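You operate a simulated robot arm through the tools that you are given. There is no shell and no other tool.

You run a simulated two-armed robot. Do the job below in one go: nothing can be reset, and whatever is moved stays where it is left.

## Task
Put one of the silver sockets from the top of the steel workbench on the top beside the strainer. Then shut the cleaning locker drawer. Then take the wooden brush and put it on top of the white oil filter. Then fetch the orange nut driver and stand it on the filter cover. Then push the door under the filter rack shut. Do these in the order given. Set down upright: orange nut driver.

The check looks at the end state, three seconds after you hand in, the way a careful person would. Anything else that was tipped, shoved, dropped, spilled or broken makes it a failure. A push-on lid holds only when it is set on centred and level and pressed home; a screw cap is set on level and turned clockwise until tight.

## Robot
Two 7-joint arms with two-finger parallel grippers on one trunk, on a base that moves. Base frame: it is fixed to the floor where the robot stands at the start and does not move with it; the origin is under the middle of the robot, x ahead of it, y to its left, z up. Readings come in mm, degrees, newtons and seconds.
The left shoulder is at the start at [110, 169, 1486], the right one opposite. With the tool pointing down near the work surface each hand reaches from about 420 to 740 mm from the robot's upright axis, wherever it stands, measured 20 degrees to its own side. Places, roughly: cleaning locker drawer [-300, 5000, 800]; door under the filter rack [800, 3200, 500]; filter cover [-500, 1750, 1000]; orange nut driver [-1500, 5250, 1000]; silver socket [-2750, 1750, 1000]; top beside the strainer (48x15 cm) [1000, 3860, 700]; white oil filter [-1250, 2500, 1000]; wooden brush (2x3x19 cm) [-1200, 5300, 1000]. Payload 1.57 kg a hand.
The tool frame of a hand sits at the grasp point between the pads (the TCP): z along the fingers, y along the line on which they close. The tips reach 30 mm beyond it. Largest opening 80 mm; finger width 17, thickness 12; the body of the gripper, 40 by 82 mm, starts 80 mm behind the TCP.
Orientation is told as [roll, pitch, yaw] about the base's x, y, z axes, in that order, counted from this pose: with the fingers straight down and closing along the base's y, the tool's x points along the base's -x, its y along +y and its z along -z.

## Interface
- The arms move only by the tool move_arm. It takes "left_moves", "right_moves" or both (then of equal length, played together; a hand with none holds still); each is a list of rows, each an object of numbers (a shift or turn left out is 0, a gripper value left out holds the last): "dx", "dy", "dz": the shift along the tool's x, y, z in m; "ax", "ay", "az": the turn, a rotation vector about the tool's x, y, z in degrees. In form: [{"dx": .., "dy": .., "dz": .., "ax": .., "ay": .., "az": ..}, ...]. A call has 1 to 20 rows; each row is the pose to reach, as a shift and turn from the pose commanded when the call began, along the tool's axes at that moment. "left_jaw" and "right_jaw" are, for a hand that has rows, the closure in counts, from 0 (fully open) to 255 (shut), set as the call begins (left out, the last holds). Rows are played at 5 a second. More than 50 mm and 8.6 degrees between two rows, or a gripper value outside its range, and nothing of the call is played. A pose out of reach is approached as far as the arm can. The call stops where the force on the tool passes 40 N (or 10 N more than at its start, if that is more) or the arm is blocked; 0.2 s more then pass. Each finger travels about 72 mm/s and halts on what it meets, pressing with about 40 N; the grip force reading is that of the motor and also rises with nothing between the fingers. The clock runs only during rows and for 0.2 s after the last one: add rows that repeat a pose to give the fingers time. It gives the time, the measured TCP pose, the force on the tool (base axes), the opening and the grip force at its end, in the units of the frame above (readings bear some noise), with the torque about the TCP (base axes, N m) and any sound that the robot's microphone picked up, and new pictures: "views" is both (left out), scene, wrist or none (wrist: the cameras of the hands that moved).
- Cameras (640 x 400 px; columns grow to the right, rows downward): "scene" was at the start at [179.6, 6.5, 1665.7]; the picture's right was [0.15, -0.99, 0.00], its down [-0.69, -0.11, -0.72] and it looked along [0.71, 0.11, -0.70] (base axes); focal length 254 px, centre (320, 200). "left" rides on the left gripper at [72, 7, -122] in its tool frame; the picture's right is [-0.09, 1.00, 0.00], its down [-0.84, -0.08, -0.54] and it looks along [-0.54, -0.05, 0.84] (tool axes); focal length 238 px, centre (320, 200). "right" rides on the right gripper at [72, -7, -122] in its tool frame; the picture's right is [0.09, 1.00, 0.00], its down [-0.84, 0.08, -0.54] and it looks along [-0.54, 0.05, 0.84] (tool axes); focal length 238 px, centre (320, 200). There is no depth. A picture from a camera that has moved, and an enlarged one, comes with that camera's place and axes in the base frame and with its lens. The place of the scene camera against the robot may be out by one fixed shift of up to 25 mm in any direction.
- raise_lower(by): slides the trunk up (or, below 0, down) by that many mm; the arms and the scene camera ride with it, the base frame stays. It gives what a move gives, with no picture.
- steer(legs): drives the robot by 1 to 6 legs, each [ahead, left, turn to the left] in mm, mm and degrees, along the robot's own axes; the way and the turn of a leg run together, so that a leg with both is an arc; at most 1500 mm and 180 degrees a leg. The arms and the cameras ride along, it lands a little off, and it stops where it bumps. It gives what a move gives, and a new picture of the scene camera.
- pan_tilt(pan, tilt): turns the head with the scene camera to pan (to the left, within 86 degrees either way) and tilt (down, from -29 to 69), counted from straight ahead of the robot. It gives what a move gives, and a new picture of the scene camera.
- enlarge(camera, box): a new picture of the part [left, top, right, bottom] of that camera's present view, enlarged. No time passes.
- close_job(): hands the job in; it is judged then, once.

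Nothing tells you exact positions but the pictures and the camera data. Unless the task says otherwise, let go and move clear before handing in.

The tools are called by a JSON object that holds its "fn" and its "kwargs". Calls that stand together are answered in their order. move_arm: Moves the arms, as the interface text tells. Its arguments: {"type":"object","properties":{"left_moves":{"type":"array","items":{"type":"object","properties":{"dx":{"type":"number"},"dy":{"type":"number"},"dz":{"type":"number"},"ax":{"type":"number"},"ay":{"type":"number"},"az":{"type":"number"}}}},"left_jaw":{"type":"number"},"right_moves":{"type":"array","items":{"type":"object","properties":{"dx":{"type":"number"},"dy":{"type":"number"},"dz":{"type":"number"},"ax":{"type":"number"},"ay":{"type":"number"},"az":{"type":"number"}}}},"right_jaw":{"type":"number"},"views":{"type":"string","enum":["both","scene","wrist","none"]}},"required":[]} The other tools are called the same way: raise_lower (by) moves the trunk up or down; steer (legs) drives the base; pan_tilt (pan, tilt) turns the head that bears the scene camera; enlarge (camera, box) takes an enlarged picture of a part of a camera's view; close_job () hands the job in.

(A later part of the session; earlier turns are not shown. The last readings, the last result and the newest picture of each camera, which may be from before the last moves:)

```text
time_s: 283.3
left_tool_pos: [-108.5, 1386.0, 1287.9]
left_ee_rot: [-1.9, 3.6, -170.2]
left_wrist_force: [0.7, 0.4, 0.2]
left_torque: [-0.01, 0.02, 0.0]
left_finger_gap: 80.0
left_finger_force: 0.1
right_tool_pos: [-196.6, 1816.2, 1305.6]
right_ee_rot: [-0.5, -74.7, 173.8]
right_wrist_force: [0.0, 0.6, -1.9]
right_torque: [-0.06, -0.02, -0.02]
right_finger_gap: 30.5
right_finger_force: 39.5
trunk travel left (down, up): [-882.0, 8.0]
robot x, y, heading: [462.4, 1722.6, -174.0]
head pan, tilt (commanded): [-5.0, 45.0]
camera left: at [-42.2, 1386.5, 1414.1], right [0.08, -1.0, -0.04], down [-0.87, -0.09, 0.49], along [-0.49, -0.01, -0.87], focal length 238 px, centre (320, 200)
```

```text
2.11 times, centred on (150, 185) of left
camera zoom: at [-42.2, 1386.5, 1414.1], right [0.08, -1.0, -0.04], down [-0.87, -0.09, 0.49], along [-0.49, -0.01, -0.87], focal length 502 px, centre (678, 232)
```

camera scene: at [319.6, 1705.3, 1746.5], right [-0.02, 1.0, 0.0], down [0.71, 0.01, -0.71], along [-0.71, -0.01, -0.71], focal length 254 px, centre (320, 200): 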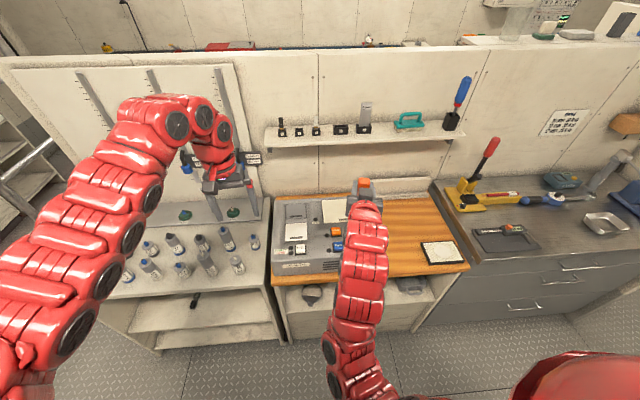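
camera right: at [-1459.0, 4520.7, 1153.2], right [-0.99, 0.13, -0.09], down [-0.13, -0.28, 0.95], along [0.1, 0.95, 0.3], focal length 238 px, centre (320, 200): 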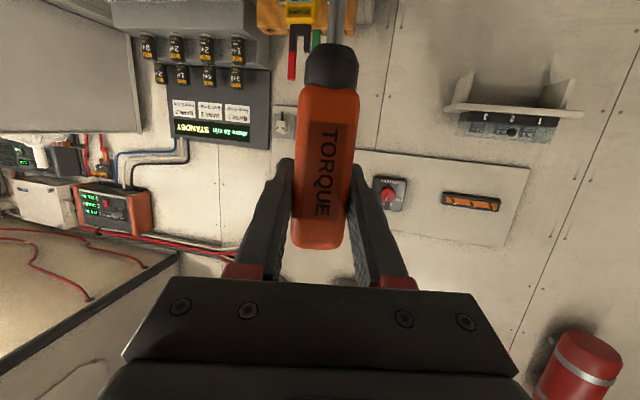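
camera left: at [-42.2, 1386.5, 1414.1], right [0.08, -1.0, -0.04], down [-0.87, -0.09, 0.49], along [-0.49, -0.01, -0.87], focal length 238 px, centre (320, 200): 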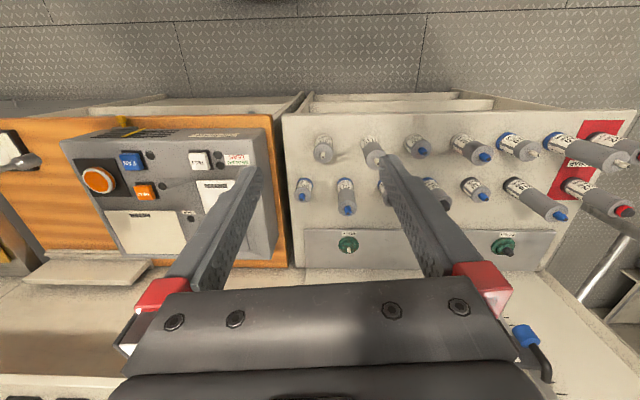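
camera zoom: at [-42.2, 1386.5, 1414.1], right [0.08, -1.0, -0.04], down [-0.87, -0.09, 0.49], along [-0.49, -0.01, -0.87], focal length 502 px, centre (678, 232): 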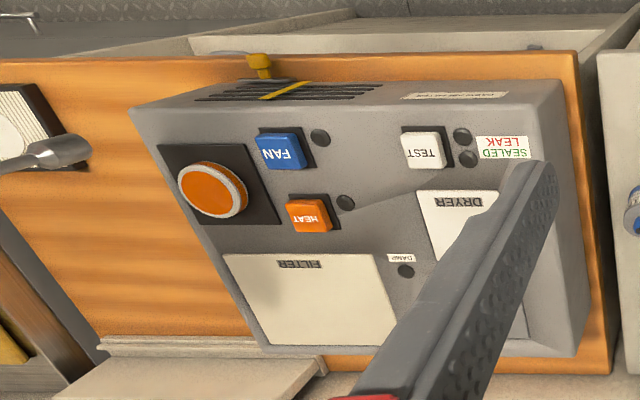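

The FILTER panel centre is about (-427, 1791, 970), roughly 135×168 mm. The driver's tip is ~222 mm below the TCP and leans about 2°. I'll drive ahead a little, then correct the tilt and move over the panel.

{"fn": "steer", "kwargs": {"legs": [[150, 0, 0]]}}

{"fn": "move_arm", "kwargs": {"right_moves": [{"ax": -0.12, "ay": 1.0, "az": 0.45}, {"ax": -0.25, "ay": 1.9, "az": 0.9}, {"ax": -0.25, "ay": 1.9, "az": 0.9}], "views": "both"}}

{"fn": "enlarge", "kwargs": {"camera": "left", "box": [0, 90, 260, 280]}}

```text
time_s: 284.7
left_tool_pos: [-253.8, 1370.7, 1288.6]
left_ee_rot: [-1.9, 3.5, -170.3]
left_wrist_force: [0.3, 0.1, 0.1]
left_torque: [-0.01, 0.04, 0.01]
left_finger_gap: 80.0
left_finger_force: 0.1
right_tool_pos: [-342.2, 1801.8, 1306.5]
right_ee_rot: [-0.3, -74.8, 173.7]
right_wrist_force: [1.0, 0.0, -1.5]
right_torque: [0.02, -0.01, 0.0]
right_finger_gap: 30.6
right_finger_force: 40.1
trunk travel left (down, up): [-882.0, 8.0]
robot x, y, heading: [311.9, 1705.6, -173.9]
head pan, tilt (commanded): [-5.0, 45.0]
camera scene: at [175.0, 1690.6, 1746.9], right [-0.02, 1.0, 0.0], down [0.71, 0.01, -0.71], along [-0.71, -0.01, -0.71], focal length 254 px, centre (320, 200)
```

scene: 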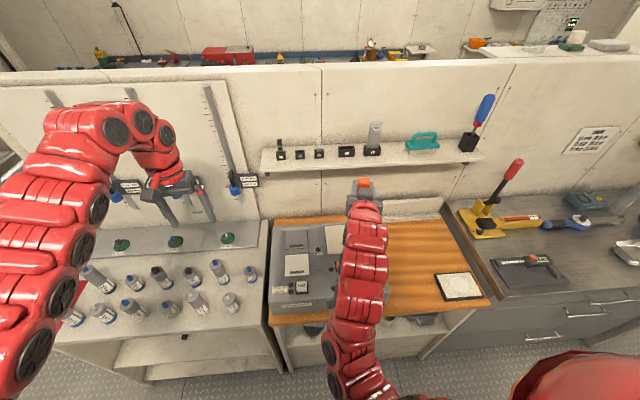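

```text
time_s: 285.5
left_tool_pos: [-256.6, 1371.3, 1287.1]
left_ee_rot: [-1.9, 3.6, -170.3]
left_wrist_force: [0.1, 0.4, 1.1]
left_torque: [0.0, 0.03, -0.03]
left_finger_gap: 80.3
left_finger_force: 0.0
right_tool_pos: [-347.5, 1802.1, 1304.6]
right_ee_rot: [2.7, -72.6, 170.7]
right_wrist_force: [-0.2, -0.5, -2.6]
right_torque: [0.0, 0.02, -0.01]
right_finger_gap: 30.7
right_finger_force: 39.7
trunk travel left (down, up): [-882.0, 8.0]
robot x, y, heading: [315.8, 1707.0, -174.0]
head pan, tilt (commanded): [-5.0, 45.0]
camera scene: at [170.4, 1689.9, 1746.3], right [-0.02, 1.0, 0.0], down [0.71, 0.01, -0.71], along [-0.71, -0.01, -0.71], focal length 254 px, centre (320, 200)
camera right: at [-209.6, 1791.0, 1272.4], right [-0.09, -0.99, -0.07], down [0.26, -0.1, 0.96], along [-0.96, 0.07, 0.27], focal length 238 px, centre (320, 200)
```

scene: 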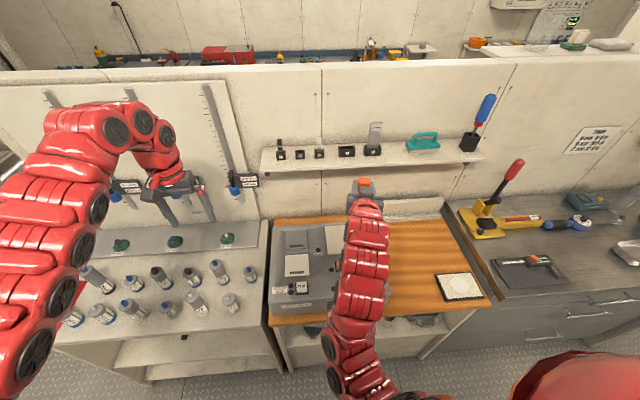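
right: 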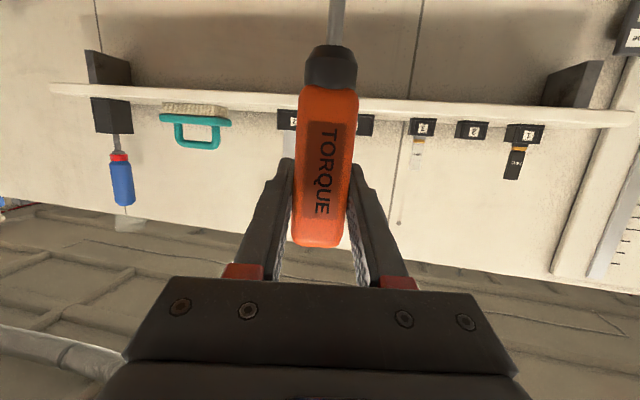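

```text
2.11 times, centred on (130, 185) of left
camera zoom: at [-191.2, 1371.2, 1413.7], right [0.08, -1.0, -0.04], down [-0.87, -0.09, 0.49], along [-0.49, -0.01, -0.87], focal length 502 px, centre (720, 232)
```

zoom: 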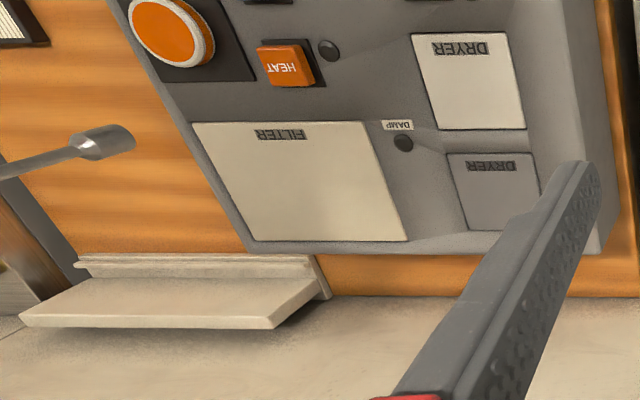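

{"fn": "enlarge", "kwargs": {"camera": "right", "box": [60, 0, 380, 200]}}

{"fn": "enlarge", "kwargs": {"camera": "right", "box": [320, 0, 640, 300]}}

```text
2.00 times, centred on (220, 100) of right
camera zoom: at [-209.6, 1791.0, 1272.4], right [-0.09, -0.99, -0.07], down [0.26, -0.1, 0.96], along [-0.96, 0.07, 0.27], focal length 477 px, centre (520, 400)
```

zoom: 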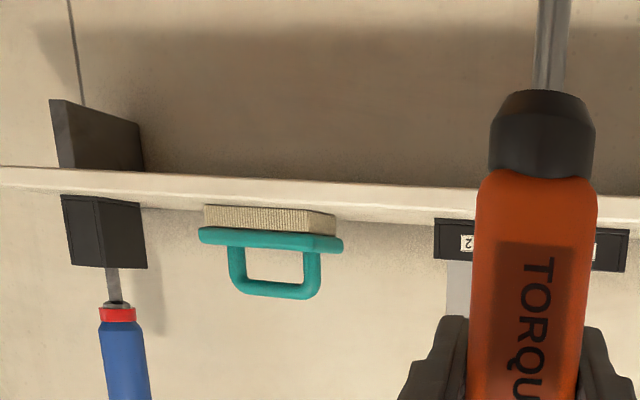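

```text
1.33 times, centred on (480, 150) of right
camera zoom: at [-209.6, 1791.0, 1272.4], right [-0.09, -0.99, -0.07], down [0.26, -0.1, 0.96], along [-0.96, 0.07, 0.27], focal length 318 px, centre (107, 267)
```

zoom: 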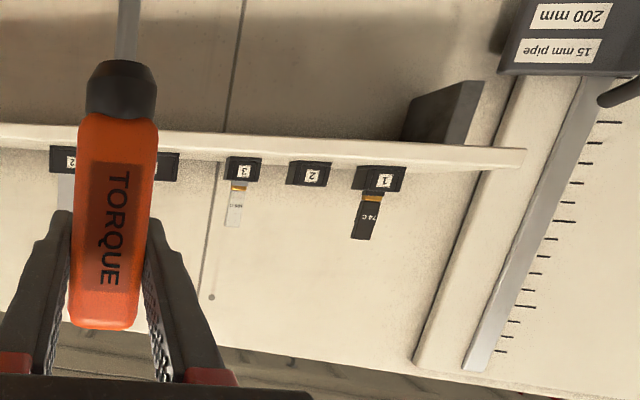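

The driver is vertical within about half a degree. I'll now move it over the panel centre.

{"fn": "move_arm", "kwargs": {"right_moves": [{"dx": -0.0078, "dy": 0.008, "dz": 0.0255, "az": -0.15}, {"dx": -0.0155, "dy": 0.0163, "dz": 0.051, "az": -0.3}, {"dx": -0.0233, "dy": 0.0244, "dz": 0.0764, "az": -0.45}, {"dx": -0.0233, "dy": 0.0244, "dz": 0.0764, "az": -0.45}], "views": "both"}}

{"fn": "enlarge", "kwargs": {"camera": "left", "box": [0, 90, 260, 280]}}

```text
time_s: 286.5
left_tool_pos: [-254.5, 1370.6, 1288.0]
left_ee_rot: [-1.9, 3.5, -170.3]
left_wrist_force: [0.2, 0.4, 0.3]
left_torque: [0.01, -0.02, 0.03]
left_finger_gap: 80.3
left_finger_force: 0.0
right_tool_pos: [-429.1, 1788.2, 1306.0]
right_ee_rot: [1.4, -72.8, 172.0]
right_wrist_force: [-0.6, -0.3, -2.1]
right_torque: [0.02, 0.0, 0.0]
right_finger_gap: 30.7
right_finger_force: 40.1
trunk travel left (down, up): [-882.0, 8.0]
robot x, y, heading: [312.6, 1704.7, -174.1]
head pan, tilt (commanded): [-5.0, 45.0]
camera scene: at [171.9, 1690.1, 1746.5], right [-0.02, 1.0, 0.0], down [0.71, 0.01, -0.71], along [-0.71, -0.01, -0.71], focal length 254 px, centre (320, 200)
camera right: at [-292.5, 1777.2, 1273.1], right [-0.09, -0.99, -0.08], down [0.26, -0.1, 0.96], along [-0.96, 0.06, 0.27], focal length 238 px, centre (320, 200)
```

scene: 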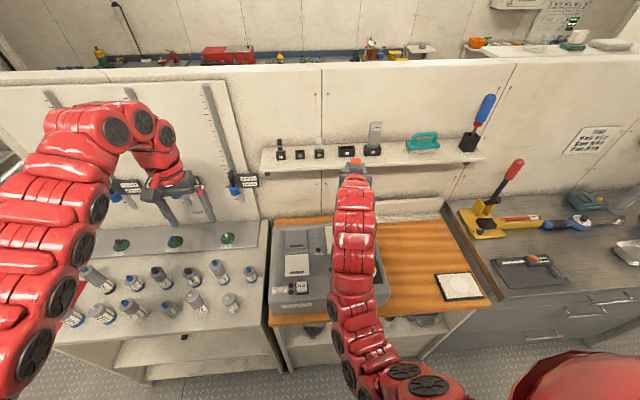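
right: 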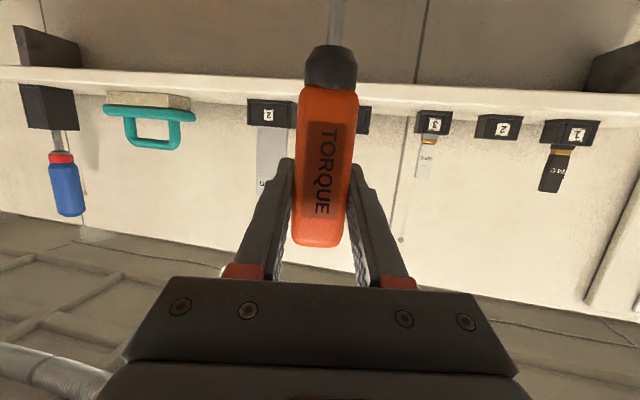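

```text
2.11 times, centred on (130, 185) of left
camera zoom: at [-190.0, 1371.3, 1414.2], right [0.08, -1.0, -0.04], down [-0.87, -0.09, 0.49], along [-0.49, -0.01, -0.87], focal length 502 px, centre (720, 232)
```

zoom: 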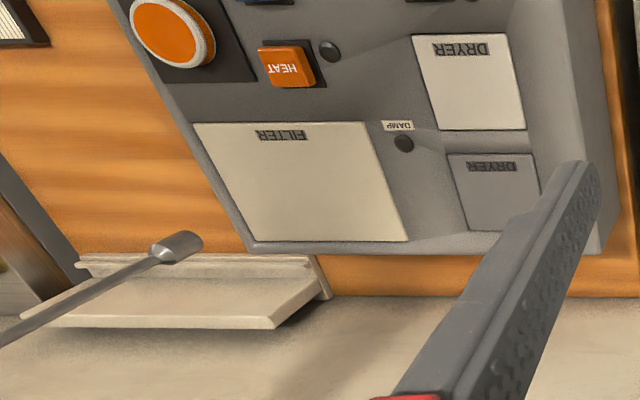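

The tip's projected landing point matches the panel centre. Descending to about 20 mm above the surface.

{"fn": "move_arm", "kwargs": {"right_moves": [{"dx": 0.0285, "dy": -0.0005, "dz": 0.0088}, {"dx": 0.057, "dy": -0.001, "dz": 0.0175}, {"dx": 0.0807, "dy": -0.0013, "dz": 0.0248}, {"dx": 0.0903, "dy": -0.0015, "dz": 0.0277}, {"dx": 0.0903, "dy": -0.0015, "dz": 0.0277}], "views": "scene"}}

{"fn": "enlarge", "kwargs": {"camera": "left", "box": [0, 90, 260, 280]}}

```text
time_s: 287.7
left_tool_pos: [-256.0, 1370.2, 1287.4]
left_ee_rot: [-2.0, 3.7, -170.2]
left_wrist_force: [0.2, 0.5, 0.5]
left_torque: [0.01, -0.01, -0.01]
left_finger_gap: 80.0
left_finger_force: 0.0
right_tool_pos: [-426.9, 1788.0, 1210.5]
right_ee_rot: [1.3, -72.7, 172.1]
right_wrist_force: [-0.3, -0.5, -1.8]
right_torque: [0.0, 0.03, 0.03]
right_finger_gap: 30.6
right_finger_force: 40.2
trunk travel left (down, up): [-882.0, 8.0]
robot x, y, heading: [317.6, 1704.7, -174.0]
head pan, tilt (commanded): [-5.0, 45.0]
camera scene: at [171.8, 1690.0, 1746.5], right [-0.02, 1.0, 0.0], down [0.71, 0.01, -0.71], along [-0.71, -0.01, -0.71], focal length 254 px, centre (320, 200)
```

scene: 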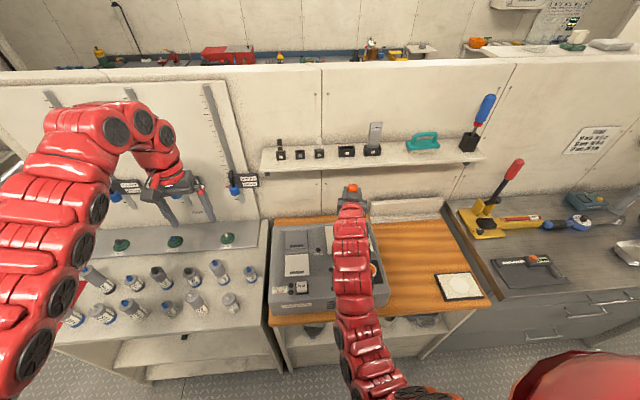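

```text
2.11 times, centred on (130, 185) of left
camera zoom: at [-190.1, 1371.3, 1414.2], right [0.08, -1.0, -0.04], down [-0.87, -0.09, 0.49], along [-0.49, -0.01, -0.87], focal length 502 px, centre (720, 232)
```

zoom: 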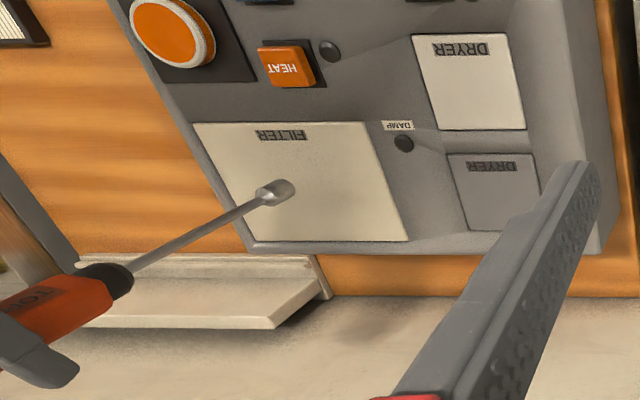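

The driver is vertical in this view too. Lowering in small steps until contact.

{"fn": "move_arm", "kwargs": {"right_moves": [{"dx": 0.0048, "dz": 0.0015}, {"dx": 0.0095, "dz": 0.0029}, {"dx": 0.0095, "dz": 0.0029}], "views": "none"}}

{"fn": "move_arm", "kwargs": {"right_moves": [{"dx": 0.0024, "dz": 0.0007}, {"dx": 0.0048, "dz": 0.0015}, {"dx": 0.0048, "dz": 0.0015}], "views": "none"}}

{"fn": "enlarge", "kwargs": {"camera": "left", "box": [60, 120, 200, 220]}}

```text
time_s: 288.5
left_tool_pos: [-256.0, 1370.7, 1287.8]
left_ee_rot: [-1.9, 3.5, -170.2]
left_wrist_force: [0.5, -0.8, 0.1]
left_torque: [-0.02, 0.0, 0.02]
left_finger_gap: 80.3
left_finger_force: 0.0
right_tool_pos: [-426.9, 1787.3, 1200.5]
right_ee_rot: [1.3, -72.8, 172.2]
right_wrist_force: [0.9, -0.4, -1.9]
right_torque: [0.02, -0.03, 0.0]
right_finger_gap: 30.5
right_finger_force: 40.3
trunk travel left (down, up): [-882.0, 8.0]
robot x, y, heading: [317.1, 1704.3, -174.0]
head pan, tilt (commanded): [-5.0, 45.0]
```

```text
time_s: 289.3
left_tool_pos: [-256.9, 1371.1, 1288.4]
left_ee_rot: [-1.9, 3.6, -170.3]
left_wrist_force: [-0.1, 0.3, 0.8]
left_torque: [0.04, -0.01, 0.0]
left_finger_gap: 80.0
left_finger_force: 0.1
right_tool_pos: [-426.8, 1787.3, 1195.9]
right_ee_rot: [1.3, -72.8, 172.1]
right_wrist_force: [-0.3, 0.3, -2.5]
right_torque: [0.02, 0.0, 0.0]
right_finger_gap: 30.6
right_finger_force: 40.0
trunk travel left (down, up): [-882.0, 8.0]
robot x, y, heading: [313.3, 1703.1, -174.0]
head pan, tilt (commanded): [-5.0, 45.0]
```

```text
4.00 times, centred on (130, 170) of left
camera zoom: at [-190.2, 1371.3, 1414.2], right [0.08, -1.0, -0.04], down [-0.87, -0.09, 0.49], along [-0.49, -0.01, -0.87], focal length 953 px, centre (1080, 320)
```

zoom: 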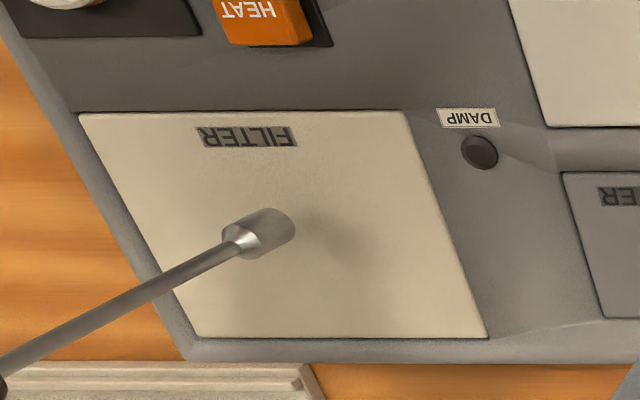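

{"fn": "move_arm", "kwargs": {"right_moves": [{"dx": 0.0024, "dz": 0.0007}, {"dx": 0.0038, "dz": 0.0012}, {"dx": 0.0038, "dz": 0.0012}], "views": "none"}}

{"fn": "move_arm", "kwargs": {"right_moves": [{"dx": 0.0019, "dz": 0.0006}, {"dx": 0.0038, "dz": 0.0012}, {"dx": 0.0038, "dz": 0.0012}], "views": "none"}}

{"fn": "move_arm", "kwargs": {"right_moves": [{"dx": 0.0019, "dz": 0.0006}, {"dx": 0.0038, "dz": 0.0012}, {"dx": 0.0038, "dz": 0.0012}], "views": "none"}}

{"fn": "enlarge", "kwargs": {"camera": "left", "box": [60, 120, 200, 220]}}

```text
time_s: 290.1
left_tool_pos: [-256.3, 1370.8, 1286.8]
left_ee_rot: [-1.9, 3.5, -170.3]
left_wrist_force: [0.9, -0.2, 0.1]
left_torque: [0.03, 0.0, 0.0]
left_finger_gap: 80.2
left_finger_force: 0.1
right_tool_pos: [-426.8, 1787.2, 1191.2]
right_ee_rot: [1.4, -72.7, 172.0]
right_wrist_force: [-0.5, 0.1, -1.7]
right_torque: [0.02, 0.02, 0.01]
right_finger_gap: 30.5
right_finger_force: 39.5
trunk travel left (down, up): [-882.0, 8.0]
robot x, y, heading: [316.8, 1705.1, -174.2]
head pan, tilt (commanded): [-5.0, 45.0]
```

```text
time_s: 290.9
left_tool_pos: [-256.5, 1371.2, 1287.2]
left_ee_rot: [-1.8, 3.5, -170.3]
left_wrist_force: [-0.9, 0.0, 0.0]
left_torque: [-0.02, -0.02, 0.01]
left_finger_gap: 79.8
left_finger_force: 0.0
right_tool_pos: [-426.9, 1787.2, 1188.6]
right_ee_rot: [1.3, -72.7, 172.1]
right_wrist_force: [-0.3, 1.0, -3.0]
right_torque: [0.02, 0.04, -0.01]
right_finger_gap: 30.7
right_finger_force: 39.1
trunk travel left (down, up): [-882.0, 8.0]
robot x, y, heading: [311.2, 1703.2, -174.0]
head pan, tilt (commanded): [-5.0, 45.0]
```

```text
time_s: 291.7
left_tool_pos: [-254.8, 1369.6, 1287.1]
left_ee_rot: [-1.9, 3.5, -170.3]
left_wrist_force: [-0.4, 0.6, 0.4]
left_torque: [-0.02, -0.03, 0.0]
left_finger_gap: 80.0
left_finger_force: 0.1
right_tool_pos: [-427.1, 1787.2, 1183.7]
right_ee_rot: [1.3, -72.7, 172.2]
right_wrist_force: [-0.1, -0.2, -2.7]
right_torque: [-0.03, 0.03, 0.0]
right_finger_gap: 30.7
right_finger_force: 39.6
trunk travel left (down, up): [-882.0, 8.0]
robot x, y, heading: [314.0, 1705.9, -174.0]
head pan, tilt (commanded): [-5.0, 45.0]
```

```text
4.00 times, centred on (130, 170) of left
camera zoom: at [-190.2, 1371.3, 1414.2], right [0.08, -1.0, -0.04], down [-0.87, -0.09, 0.49], along [-0.49, -0.01, -0.87], focal length 953 px, centre (1080, 320)
```

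zoom: 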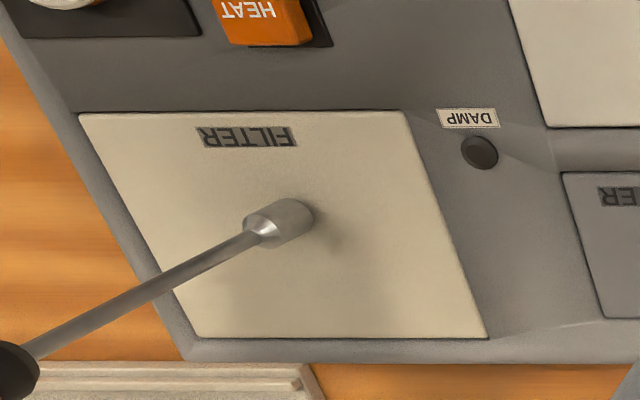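

{"fn": "move_arm", "kwargs": {"right_moves": [{"dx": 0.0015, "dz": 0.0005}, {"dx": 0.0029, "dz": 0.0009}, {"dx": 0.0029, "dz": 0.0009}], "views": "none"}}

{"fn": "move_arm", "kwargs": {"right_moves": [{"dx": 0.0015, "dz": 0.0005}, {"dx": 0.0029, "dz": 0.0009}, {"dx": 0.0029, "dz": 0.0009}], "views": "none"}}

```text
time_s: 292.5
left_tool_pos: [-254.8, 1371.0, 1286.6]
left_ee_rot: [-1.9, 3.7, -170.3]
left_wrist_force: [-1.2, -0.1, -0.7]
left_torque: [0.01, 0.02, -0.02]
left_finger_gap: 80.2
left_finger_force: 0.2
right_tool_pos: [-426.8, 1788.0, 1179.9]
right_ee_rot: [1.3, -72.7, 172.1]
right_wrist_force: [0.0, 0.3, -2.5]
right_torque: [-0.01, 0.03, 0.0]
right_finger_gap: 30.4
right_finger_force: 39.1
trunk travel left (down, up): [-882.0, 8.0]
robot x, y, heading: [318.0, 1703.9, -174.2]
head pan, tilt (commanded): [-5.0, 45.0]
```

```text
time_s: 293.3
left_tool_pos: [-255.6, 1370.9, 1287.5]
left_ee_rot: [-1.9, 3.6, -170.3]
left_wrist_force: [-0.6, 0.8, 1.1]
left_torque: [-0.02, 0.02, 0.01]
left_finger_gap: 79.9
left_finger_force: 0.0
right_tool_pos: [-426.3, 1786.5, 1179.4]
right_ee_rot: [1.2, -72.8, 172.1]
right_wrist_force: [-0.4, 0.6, 2.3]
right_torque: [0.12, 0.11, 0.02]
right_finger_gap: 30.5
right_finger_force: 39.7
trunk travel left (down, up): [-882.0, 8.0]
robot x, y, heading: [315.6, 1707.7, -174.0]
head pan, tilt (commanded): [-5.0, 45.0]
```

{"fn": "move_arm", "kwargs": {"right_moves": [{"dx": 0.001, "dz": 0.0003}, {"dx": 0.0014, "dz": 0.0004}, {"dx": 0.0014, "dz": 0.0004}], "views": "wrist"}}

{"fn": "enlarge", "kwargs": {"camera": "left", "box": [0, 100, 200, 240]}}

{"fn": "enlarge", "kwargs": {"camera": "scene", "box": [300, 160, 420, 280]}}

```text
time_s: 294.1
left_tool_pos: [-255.9, 1370.7, 1288.1]
left_ee_rot: [-1.9, 3.5, -170.3]
left_wrist_force: [0.6, -0.5, -0.7]
left_torque: [0.01, 0.01, -0.03]
left_finger_gap: 79.9
left_finger_force: 0.1
right_tool_pos: [-427.3, 1786.7, 1178.6]
right_ee_rot: [1.4, -73.0, 172.0]
right_wrist_force: [-3.8, 0.8, 10.2]
right_torque: [0.27, 0.71, -0.01]
right_finger_gap: 30.4
right_finger_force: 39.9
trunk travel left (down, up): [-882.0, 8.0]
robot x, y, heading: [315.7, 1706.9, -174.4]
head pan, tilt (commanded): [-5.0, 45.0]
camera right: at [-289.6, 1776.5, 1145.3], right [-0.09, -0.99, -0.08], down [0.26, -0.1, 0.96], along [-0.96, 0.06, 0.27], focal length 238 px, centre (320, 200)
```

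right: 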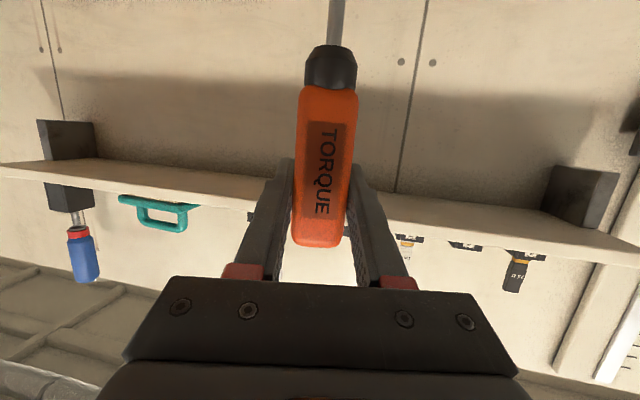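

```text
2.86 times, centred on (100, 170) of left
camera zoom: at [-189.1, 1371.3, 1414.7], right [0.08, -1.0, -0.04], down [-0.87, -0.09, 0.49], along [-0.49, -0.01, -0.87], focal length 681 px, centre (949, 286)
```

zoom: 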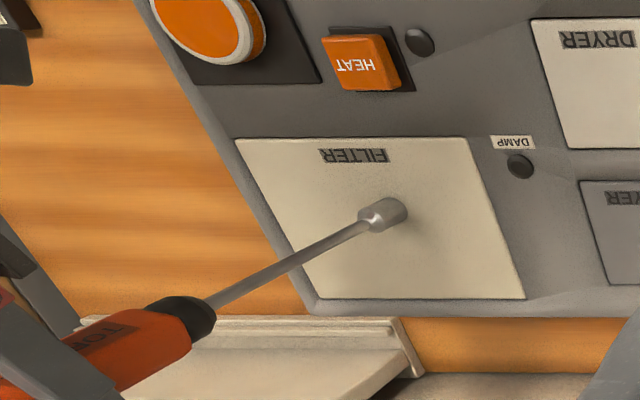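

```text
3.33 times, centred on (360, 220) of scene
camera zoom: at [173.2, 1690.1, 1746.7], right [-0.02, 1.0, 0.0], down [0.71, 0.01, -0.71], along [-0.71, -0.01, -0.71], focal length 846 px, centre (187, 133)
```

zoom: 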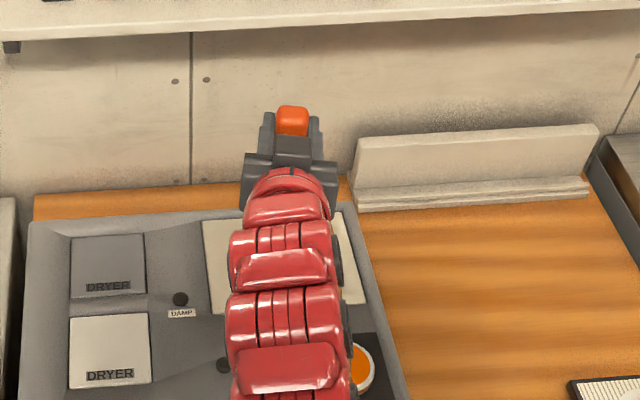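

{"fn": "enlarge", "kwargs": {"camera": "left", "box": [0, 120, 160, 230]}}

```text
3.64 times, centred on (80, 175) of left
camera zoom: at [-189.1, 1371.3, 1414.7], right [0.08, -1.0, -0.04], down [-0.87, -0.09, 0.49], along [-0.49, -0.01, -0.87], focal length 867 px, centre (1193, 291)
```

zoom: 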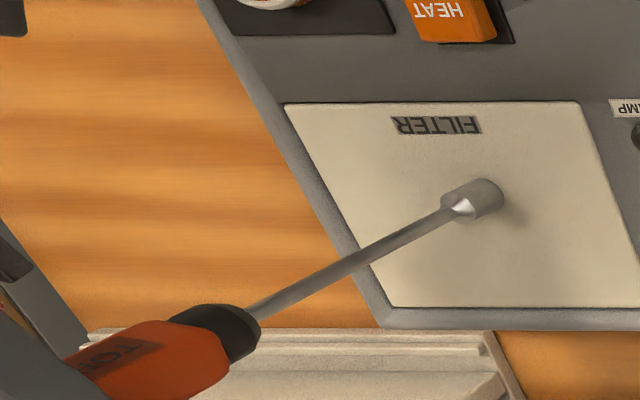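

Contact is made, but torque and view suggest the driver leans ~0.7° east/north. I'll lift 4 mm, trim the tilt, and touch down again.

{"fn": "move_arm", "kwargs": {"right_moves": [{"dx": -0.002, "dz": -0.0006}, {"dx": -0.005, "dz": -0.0016}, {"dx": -0.005, "dz": -0.0016, "ay": 0.8, "az": -0.4}, {"dx": -0.005, "dz": -0.0016, "ay": 0.8, "az": -0.4}], "views": "none"}}

{"fn": "enlarge", "kwargs": {"camera": "left", "box": [0, 120, 160, 230]}}

{"fn": "enlarge", "kwargs": {"camera": "right", "box": [240, 0, 480, 280]}}

```text
time_s: 295.1
left_tool_pos: [-256.3, 1370.8, 1287.4]
left_ee_rot: [-1.9, 3.6, -170.3]
left_wrist_force: [0.8, -0.1, -0.2]
left_torque: [0.03, -0.02, -0.01]
left_finger_gap: 80.3
left_finger_force: 0.1
right_tool_pos: [-427.3, 1786.4, 1181.4]
right_ee_rot: [0.0, -71.9, 173.4]
right_wrist_force: [0.2, 0.5, -1.8]
right_torque: [0.05, 0.01, 0.05]
right_finger_gap: 30.7
right_finger_force: 38.7
trunk travel left (down, up): [-882.0, 8.0]
robot x, y, heading: [314.1, 1707.8, -174.1]
head pan, tilt (commanded): [-5.0, 45.0]
```

```text
3.64 times, centred on (80, 175) of left
camera zoom: at [-190.1, 1371.3, 1414.1], right [0.08, -1.0, -0.04], down [-0.87, -0.09, 0.49], along [-0.49, -0.01, -0.87], focal length 867 px, centre (1193, 291)
```

zoom: 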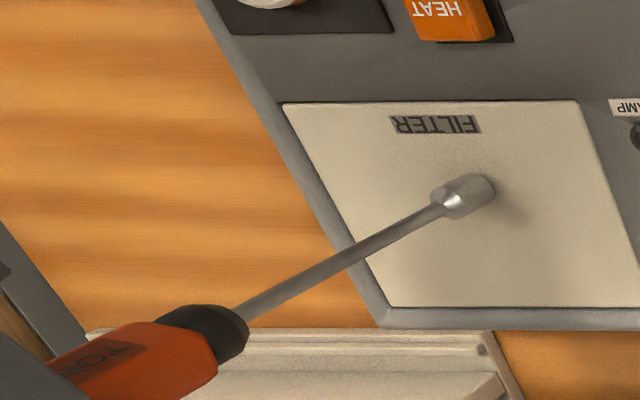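

```text
1.43 times, centred on (360, 140) of right
camera zoom: at [-289.0, 1777.3, 1150.8], right [-0.08, -0.99, -0.09], down [0.24, -0.11, 0.96], along [-0.97, 0.06, 0.25], focal length 340 px, centre (263, 286)
```

zoom: 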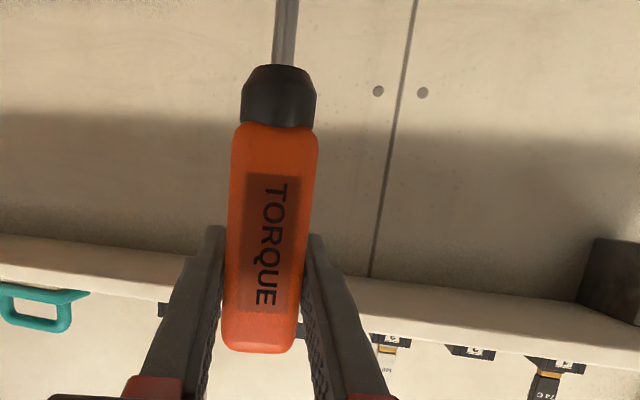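

Now the driver is within ~0.3° of vertical in both views. Lowering to contact again.

{"fn": "move_arm", "kwargs": {"right_moves": [{"dx": 0.0014, "dz": 0.0005}, {"dx": 0.0024, "dz": 0.0008}, {"dx": 0.0024, "dz": 0.0008}], "views": "none"}}

{"fn": "move_arm", "kwargs": {"right_moves": [{"dx": 0.001, "dz": 0.0003}, {"dx": 0.0019, "dz": 0.0006}, {"dx": 0.0019, "dz": 0.0006}], "views": "none"}}

```text
time_s: 295.9
left_tool_pos: [-256.2, 1370.7, 1288.3]
left_ee_rot: [-1.9, 3.6, -170.5]
left_wrist_force: [-0.4, -0.5, 0.7]
left_torque: [-0.03, -0.06, 0.0]
left_finger_gap: 80.0
left_finger_force: 0.0
right_tool_pos: [-426.0, 1788.0, 1178.8]
right_ee_rot: [0.0, -71.9, 173.5]
right_wrist_force: [0.1, 0.3, -1.7]
right_torque: [0.03, 0.04, -0.02]
right_finger_gap: 30.4
right_finger_force: 39.5
trunk travel left (down, up): [-882.0, 8.0]
robot x, y, heading: [314.8, 1704.0, -174.1]
head pan, tilt (commanded): [-5.0, 45.0]
```

```text
time_s: 296.7
left_tool_pos: [-255.4, 1371.8, 1287.5]
left_ee_rot: [-1.9, 3.5, -170.3]
left_wrist_force: [-0.5, 0.6, -0.2]
left_torque: [0.0, 0.05, 0.0]
left_finger_gap: 80.2
left_finger_force: 0.0
right_tool_pos: [-426.6, 1787.6, 1178.5]
right_ee_rot: [0.1, -72.0, 173.5]
right_wrist_force: [-0.5, 0.7, 0.9]
right_torque: [0.18, 0.08, 0.03]
right_finger_gap: 30.6
right_finger_force: 39.7
trunk travel left (down, up): [-882.0, 8.0]
robot x, y, heading: [315.1, 1702.5, -173.9]
head pan, tilt (commanded): [-5.0, 45.0]
```

{"fn": "move_arm", "kwargs": {"right_moves": [{"dx": 0.0007, "dz": 0.0002}, {"dx": 0.0011, "dz": 0.0004}, {"dx": 0.0011, "dz": 0.0004}, {"dx": 0.0011, "dz": 0.0004}], "views": "none"}}

{"fn": "enlarge", "kwargs": {"camera": "left", "box": [0, 120, 160, 230]}}

```text
time_s: 297.7
left_tool_pos: [-253.9, 1369.4, 1288.5]
left_ee_rot: [-1.9, 3.5, -170.3]
left_wrist_force: [0.4, 0.4, -0.2]
left_torque: [-0.02, 0.01, 0.0]
left_finger_gap: 79.7
left_finger_force: 0.0
right_tool_pos: [-425.5, 1787.9, 1178.1]
right_ee_rot: [0.1, -72.1, 173.5]
right_wrist_force: [0.4, 0.2, 10.9]
right_torque: [-0.08, 0.06, -0.02]
right_finger_gap: 30.7
right_finger_force: 39.6
trunk travel left (down, up): [-882.0, 8.0]
robot x, y, heading: [314.2, 1705.1, -173.8]
head pan, tilt (commanded): [-5.0, 45.0]
```

```text
3.64 times, centred on (80, 175) of left
camera zoom: at [-188.4, 1371.0, 1414.8], right [0.08, -1.0, -0.04], down [-0.87, -0.09, 0.49], along [-0.49, -0.01, -0.87], focal length 867 px, centre (1193, 291)
```

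zoom: 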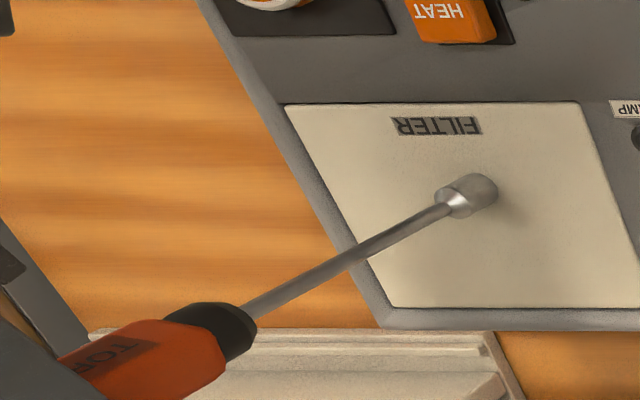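

Seating is flat: ~13 N with negligible lateral force and torque. I'll relax the pressure and open the fingers just slightly first.

{"fn": "move_arm", "kwargs": {"right_moves": [{"dx": -0.0006, "dz": -0.0002}, {"dx": -0.0006, "dz": -0.0002}, {"dx": -0.0006, "dz": -0.0002}], "views": "none"}}

{"fn": "move_arm", "kwargs": {"right_moves": [{"dx": 0}, {"dx": 0}, {"dx": 0}], "right_jaw": 145, "views": "wrist"}}

{"fn": "enlarge", "kwargs": {"camera": "left", "box": [0, 120, 160, 230]}}

```text
time_s: 298.5
left_tool_pos: [-255.0, 1371.0, 1288.8]
left_ee_rot: [-2.0, 3.5, -170.4]
left_wrist_force: [0.3, -0.2, 0.0]
left_torque: [-0.02, -0.01, -0.01]
left_finger_gap: 79.9
left_finger_force: 0.1
right_tool_pos: [-425.5, 1787.8, 1178.9]
right_ee_rot: [0.0, -72.1, 173.5]
right_wrist_force: [-1.9, 1.4, 12.0]
right_torque: [0.16, 0.53, 0.01]
right_finger_gap: 30.3
right_finger_force: 40.0
trunk travel left (down, up): [-882.0, 8.0]
robot x, y, heading: [314.0, 1704.5, -174.1]
head pan, tilt (commanded): [-5.0, 45.0]
```

```text
time_s: 299.3
left_tool_pos: [-255.7, 1371.3, 1287.8]
left_ee_rot: [-1.9, 3.6, -170.3]
left_wrist_force: [0.2, 0.2, 0.2]
left_torque: [0.0, 0.01, -0.01]
left_finger_gap: 79.9
left_finger_force: 0.0
right_tool_pos: [-427.5, 1788.8, 1175.3]
right_ee_rot: [0.1, -71.8, 173.5]
right_wrist_force: [-0.5, 0.0, -0.3]
right_torque: [0.01, 0.0, -0.01]
right_finger_gap: 34.4
right_finger_force: 0.1
trunk travel left (down, up): [-882.0, 8.0]
robot x, y, heading: [311.5, 1703.4, -173.7]
head pan, tilt (commanded): [-5.0, 45.0]
camera right: at [-289.7, 1778.1, 1146.2], right [-0.08, -0.99, -0.09], down [0.24, -0.11, 0.96], along [-0.97, 0.06, 0.25], focal length 238 px, centre (320, 200)
```

right: 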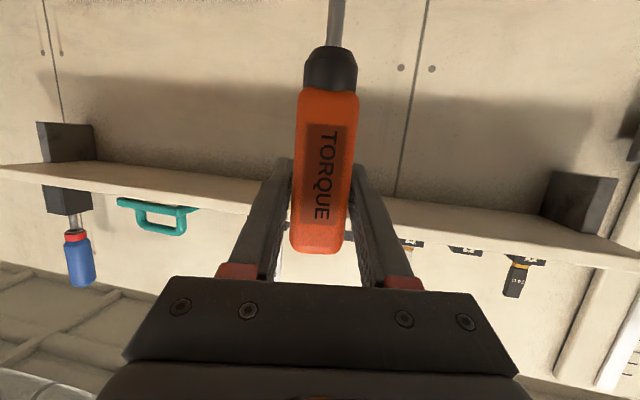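

```text
3.64 times, centred on (80, 175) of left
camera zoom: at [-190.2, 1371.3, 1414.1], right [0.08, -1.0, -0.04], down [-0.87, -0.09, 0.49], along [-0.49, -0.01, -0.87], focal length 867 px, centre (1193, 291)
```

zoom: 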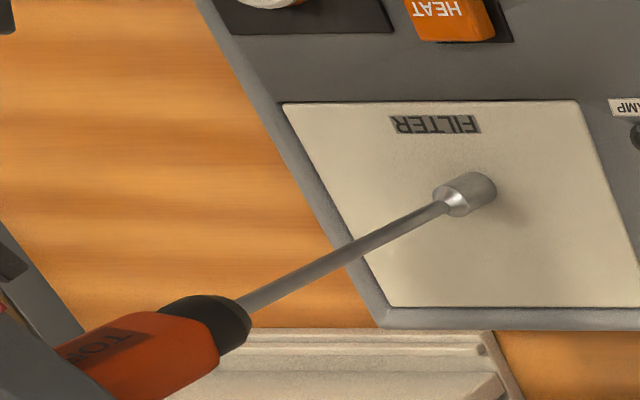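

{"fn": "enlarge", "kwargs": {"camera": "left", "box": [50, 155, 130, 215]}}

{"fn": "enlarge", "kwargs": {"camera": "right", "box": [260, 0, 420, 280]}}

```text
6.67 times, centred on (90, 185) of left
camera zoom: at [-190.2, 1371.3, 1414.1], right [0.08, -1.0, -0.04], down [-0.87, -0.09, 0.49], along [-0.49, -0.01, -0.87], focal length 1589 px, centre (1853, 300)
```

zoom: 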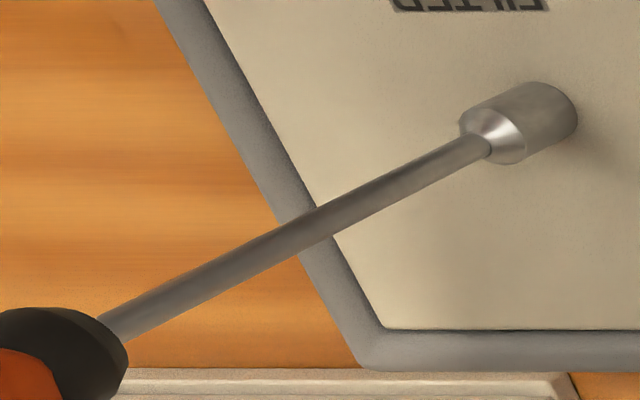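

```text
1.43 times, centred on (340, 140) of right
camera zoom: at [-289.7, 1778.1, 1146.2], right [-0.08, -0.99, -0.09], down [0.24, -0.11, 0.96], along [-0.97, 0.06, 0.25], focal length 340 px, centre (291, 286)
```

zoom: 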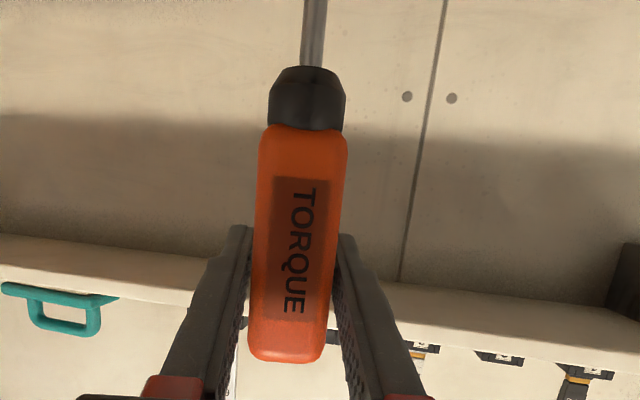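

The driver stands on its own, nearly vertical. Opening fully and checking before retreating.

{"fn": "move_arm", "kwargs": {"right_moves": [{"dx": 0}, {"dx": 0}, {"dx": 0}, {"dx": 0}], "right_jaw": 40, "views": "wrist"}}

{"fn": "enlarge", "kwargs": {"camera": "left", "box": [50, 155, 130, 215]}}

```text
time_s: 300.3
left_tool_pos: [-256.7, 1370.2, 1287.3]
left_ee_rot: [-1.9, 3.6, -170.3]
left_wrist_force: [0.6, -0.8, -0.2]
left_torque: [-0.01, 0.01, 0.02]
left_finger_gap: 79.7
left_finger_force: 0.0
right_tool_pos: [-426.3, 1787.6, 1177.7]
right_ee_rot: [0.1, -71.8, 173.6]
right_wrist_force: [-0.1, 0.5, 0.2]
right_torque: [0.0, -0.01, 0.03]
right_finger_gap: 67.4
right_finger_force: 0.0
trunk travel left (down, up): [-882.0, 8.0]
robot x, y, heading: [313.5, 1708.1, -173.9]
head pan, tilt (commanded): [-5.0, 45.0]
camera right: at [-289.5, 1778.1, 1146.5], right [-0.08, -0.99, -0.09], down [0.25, -0.11, 0.96], along [-0.97, 0.06, 0.25], focal length 238 px, centre (320, 200)
```

right: 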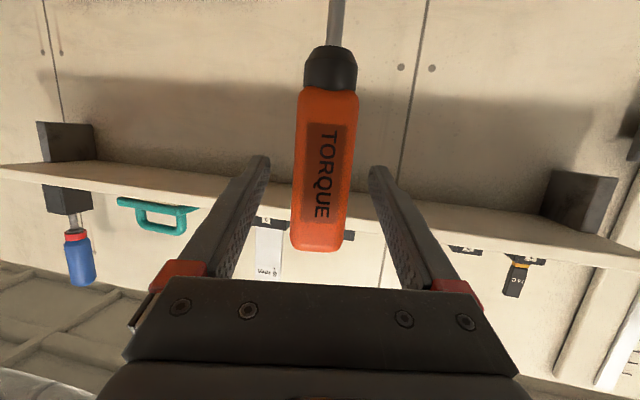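

```text
6.67 times, centred on (90, 185) of left
camera zoom: at [-189.9, 1371.3, 1414.3], right [0.08, -1.0, -0.04], down [-0.87, -0.09, 0.49], along [-0.49, -0.01, -0.87], focal length 1589 px, centre (1853, 300)
```

zoom: 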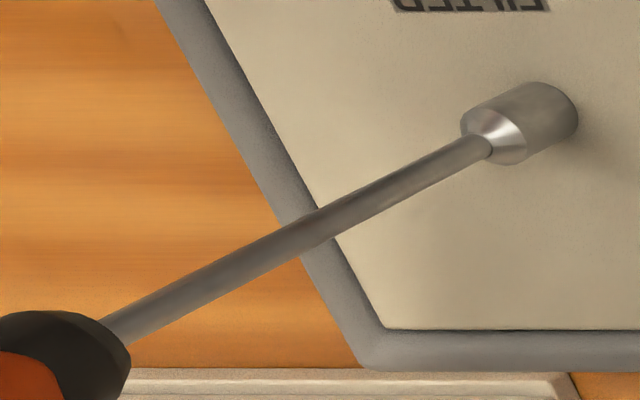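

It stands alone with the fingers open. Retreating straight back from the handle.

{"fn": "move_arm", "kwargs": {"right_moves": [{"dz": -0.03}, {"dz": -0.065}, {"dz": -0.1}, {"dz": -0.14}, {"dz": -0.18}], "views": "both"}}

{"fn": "enlarge", "kwargs": {"camera": "left", "box": [0, 90, 260, 280]}}

```text
time_s: 301.5
left_tool_pos: [-255.7, 1369.7, 1287.1]
left_ee_rot: [-1.9, 3.6, -170.2]
left_wrist_force: [0.6, -1.0, 0.3]
left_torque: [0.02, 0.01, 0.01]
left_finger_gap: 80.1
left_finger_force: 0.0
right_tool_pos: [-294.0, 1772.4, 1219.7]
right_ee_rot: [-0.4, -71.9, 173.9]
right_wrist_force: [0.5, 0.5, 0.3]
right_torque: [-0.01, -0.02, -0.02]
right_finger_gap: 67.5
right_finger_force: 0.0
right hand out of reach, approached as far as the arm can: row 5
trunk travel left (down, up): [-882.0, 8.0]
robot x, y, heading: [314.4, 1699.6, -174.2]
head pan, tilt (commanded): [-5.0, 45.0]
camera scene: at [172.2, 1688.2, 1746.5], right [-0.02, 1.0, 0.0], down [0.71, 0.01, -0.71], along [-0.71, -0.01, -0.71], focal length 254 px, centre (320, 200)
camera right: at [-157.9, 1761.9, 1190.2], right [-0.09, -0.99, -0.09], down [0.24, -0.11, 0.96], along [-0.97, 0.06, 0.25], focal length 238 px, centre (320, 200)
```

scene: 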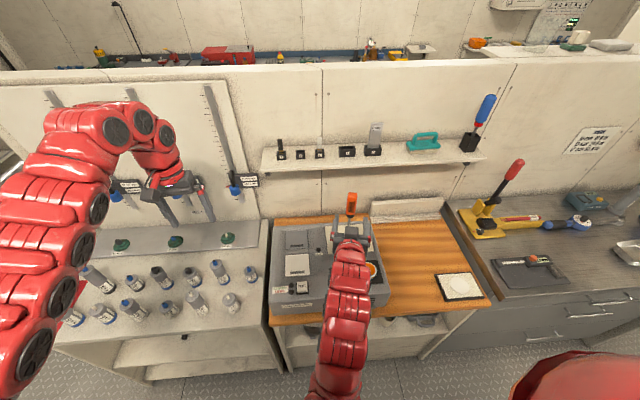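
right: 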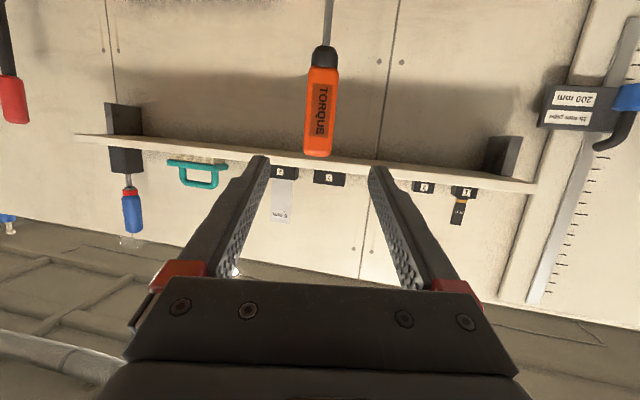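

```text
2.11 times, centred on (130, 185) of left
camera zoom: at [-189.7, 1369.7, 1413.9], right [0.08, -1.0, -0.04], down [-0.87, -0.09, 0.49], along [-0.49, -0.01, -0.87], focal length 502 px, centre (720, 232)
```

zoom: 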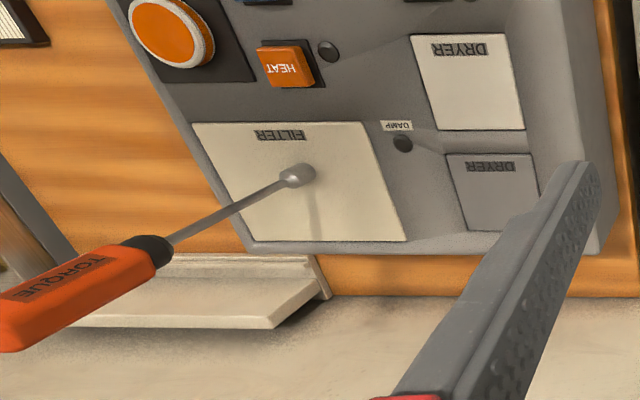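

Step 4 is done: the nut driver stands upright on the FILTER cover. Now I'll back off carefully and move north along the corridor for the door.

{"fn": "steer", "kwargs": {"legs": [[-170, 0, 0], [0, -500, 0]]}}

{"fn": "enlarge", "kwargs": {"camera": "scene", "box": [60, 130, 300, 330]}}

```text
time_s: 305.5
left_tool_pos: [-140.7, 1900.5, 1287.2]
left_ee_rot: [-1.9, 3.6, -170.9]
left_wrist_force: [-0.1, 0.5, -0.7]
left_torque: [-0.02, -0.01, -0.03]
left_finger_gap: 79.9
left_finger_force: 0.1
right_tool_pos: [-174.8, 2302.7, 1221.8]
right_ee_rot: [-0.1, -72.0, 173.0]
right_wrist_force: [-0.3, -0.3, -0.5]
right_torque: [0.0, -0.01, 0.01]
right_finger_gap: 67.1
right_finger_force: 0.1
trunk travel left (down, up): [-882.0, 8.0]
robot x, y, heading: [437.9, 2229.5, -174.4]
head pan, tilt (commanded): [-5.0, 45.0]
camera scene: at [290.8, 2214.6, 1746.5], right [-0.01, 1.0, 0.0], down [0.71, 0.0, -0.71], along [-0.71, 0.0, -0.71], focal length 254 px, centre (320, 200)
```

scene: 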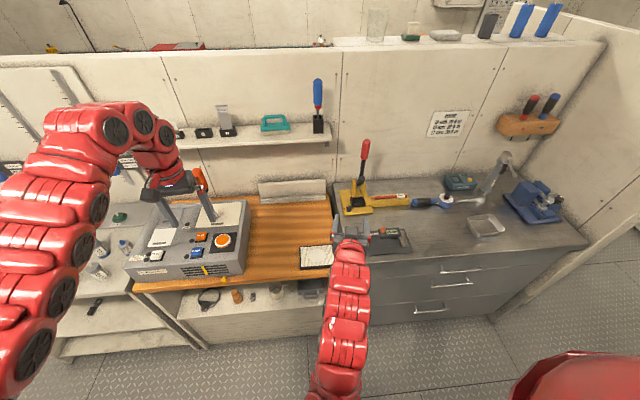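

```text
2.00 times, centred on (180, 230) of scene
camera zoom: at [290.8, 2214.6, 1746.5], right [-0.01, 1.0, 0.0], down [0.71, 0.0, -0.71], along [-0.71, 0.0, -0.71], focal length 507 px, centre (600, 140)
```

zoom: 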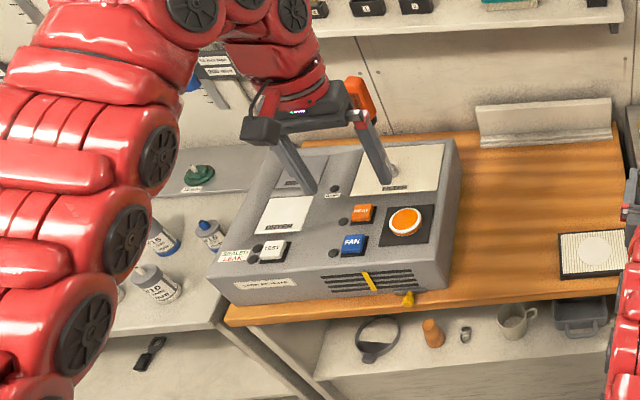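

The nut driver is still standing. Now I'll turn right to face north-east toward the open door.

{"fn": "steer", "kwargs": {"legs": [[0, 0, -120]]}}

{"fn": "pan_tilt", "kwargs": {"pan": -10, "tilt": 45}}

```text
time_s: 310.9
left_tool_pos: [435.7, 2892.2, 1288.2]
left_ee_rot: [-1.9, 3.6, 69.2]
left_wrist_force: [-0.3, 0.4, 1.3]
left_torque: [-0.01, 0.03, 0.0]
left_finger_gap: 80.0
left_finger_force: 0.1
right_tool_pos: [801.3, 2722.0, 1220.8]
right_ee_rot: [-0.1, -71.9, 53.0]
right_wrist_force: [-0.5, 0.1, -0.7]
right_torque: [0.01, 0.03, -0.03]
right_finger_gap: 67.3
right_finger_force: 0.1
trunk travel left (down, up): [-882.0, 8.0]
robot x, y, heading: [431.6, 2228.9, 65.5]
head pan, tilt (commanded): [-5.0, 45.0]
camera scene: at [525.2, 2367.5, 1746.5], right [0.87, -0.49, 0.0], down [-0.35, -0.62, -0.71], along [0.35, 0.61, -0.71], focal length 254 px, centre (320, 200)
```

scene: 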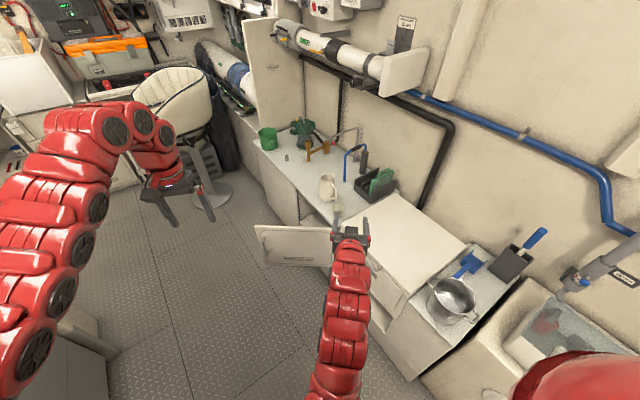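

```text
time_s: 311.6
left_tool_pos: [434.7, 2892.6, 1287.7]
left_ee_rot: [-2.0, 3.6, 69.2]
left_wrist_force: [0.2, 1.2, -0.1]
left_torque: [0.01, -0.03, -0.02]
left_finger_gap: 80.1
left_finger_force: 0.1
right_tool_pos: [802.0, 2722.5, 1221.7]
right_ee_rot: [-0.1, -71.9, 53.1]
right_wrist_force: [0.7, 0.4, -0.1]
right_torque: [0.02, -0.02, 0.01]
right_finger_gap: 67.3
right_finger_force: 0.0
trunk travel left (down, up): [-882.0, 8.0]
robot x, y, heading: [436.8, 2230.4, 65.3]
head pan, tilt (commanded): [-10.0, 45.0]
camera scene: at [531.3, 2363.7, 1746.5], right [0.82, -0.57, 0.0], down [-0.4, -0.58, -0.71], along [0.4, 0.58, -0.71], focal length 254 px, centre (320, 200)
```

scene: 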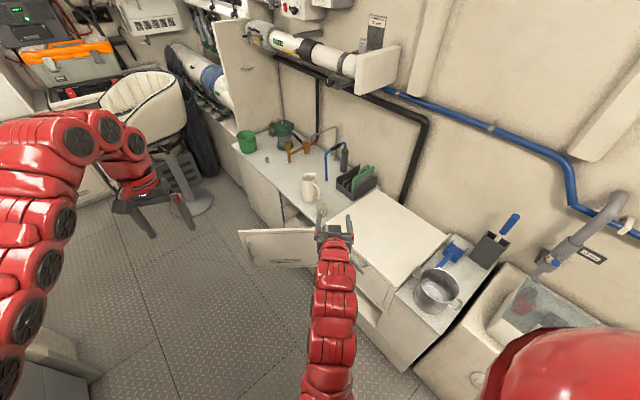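

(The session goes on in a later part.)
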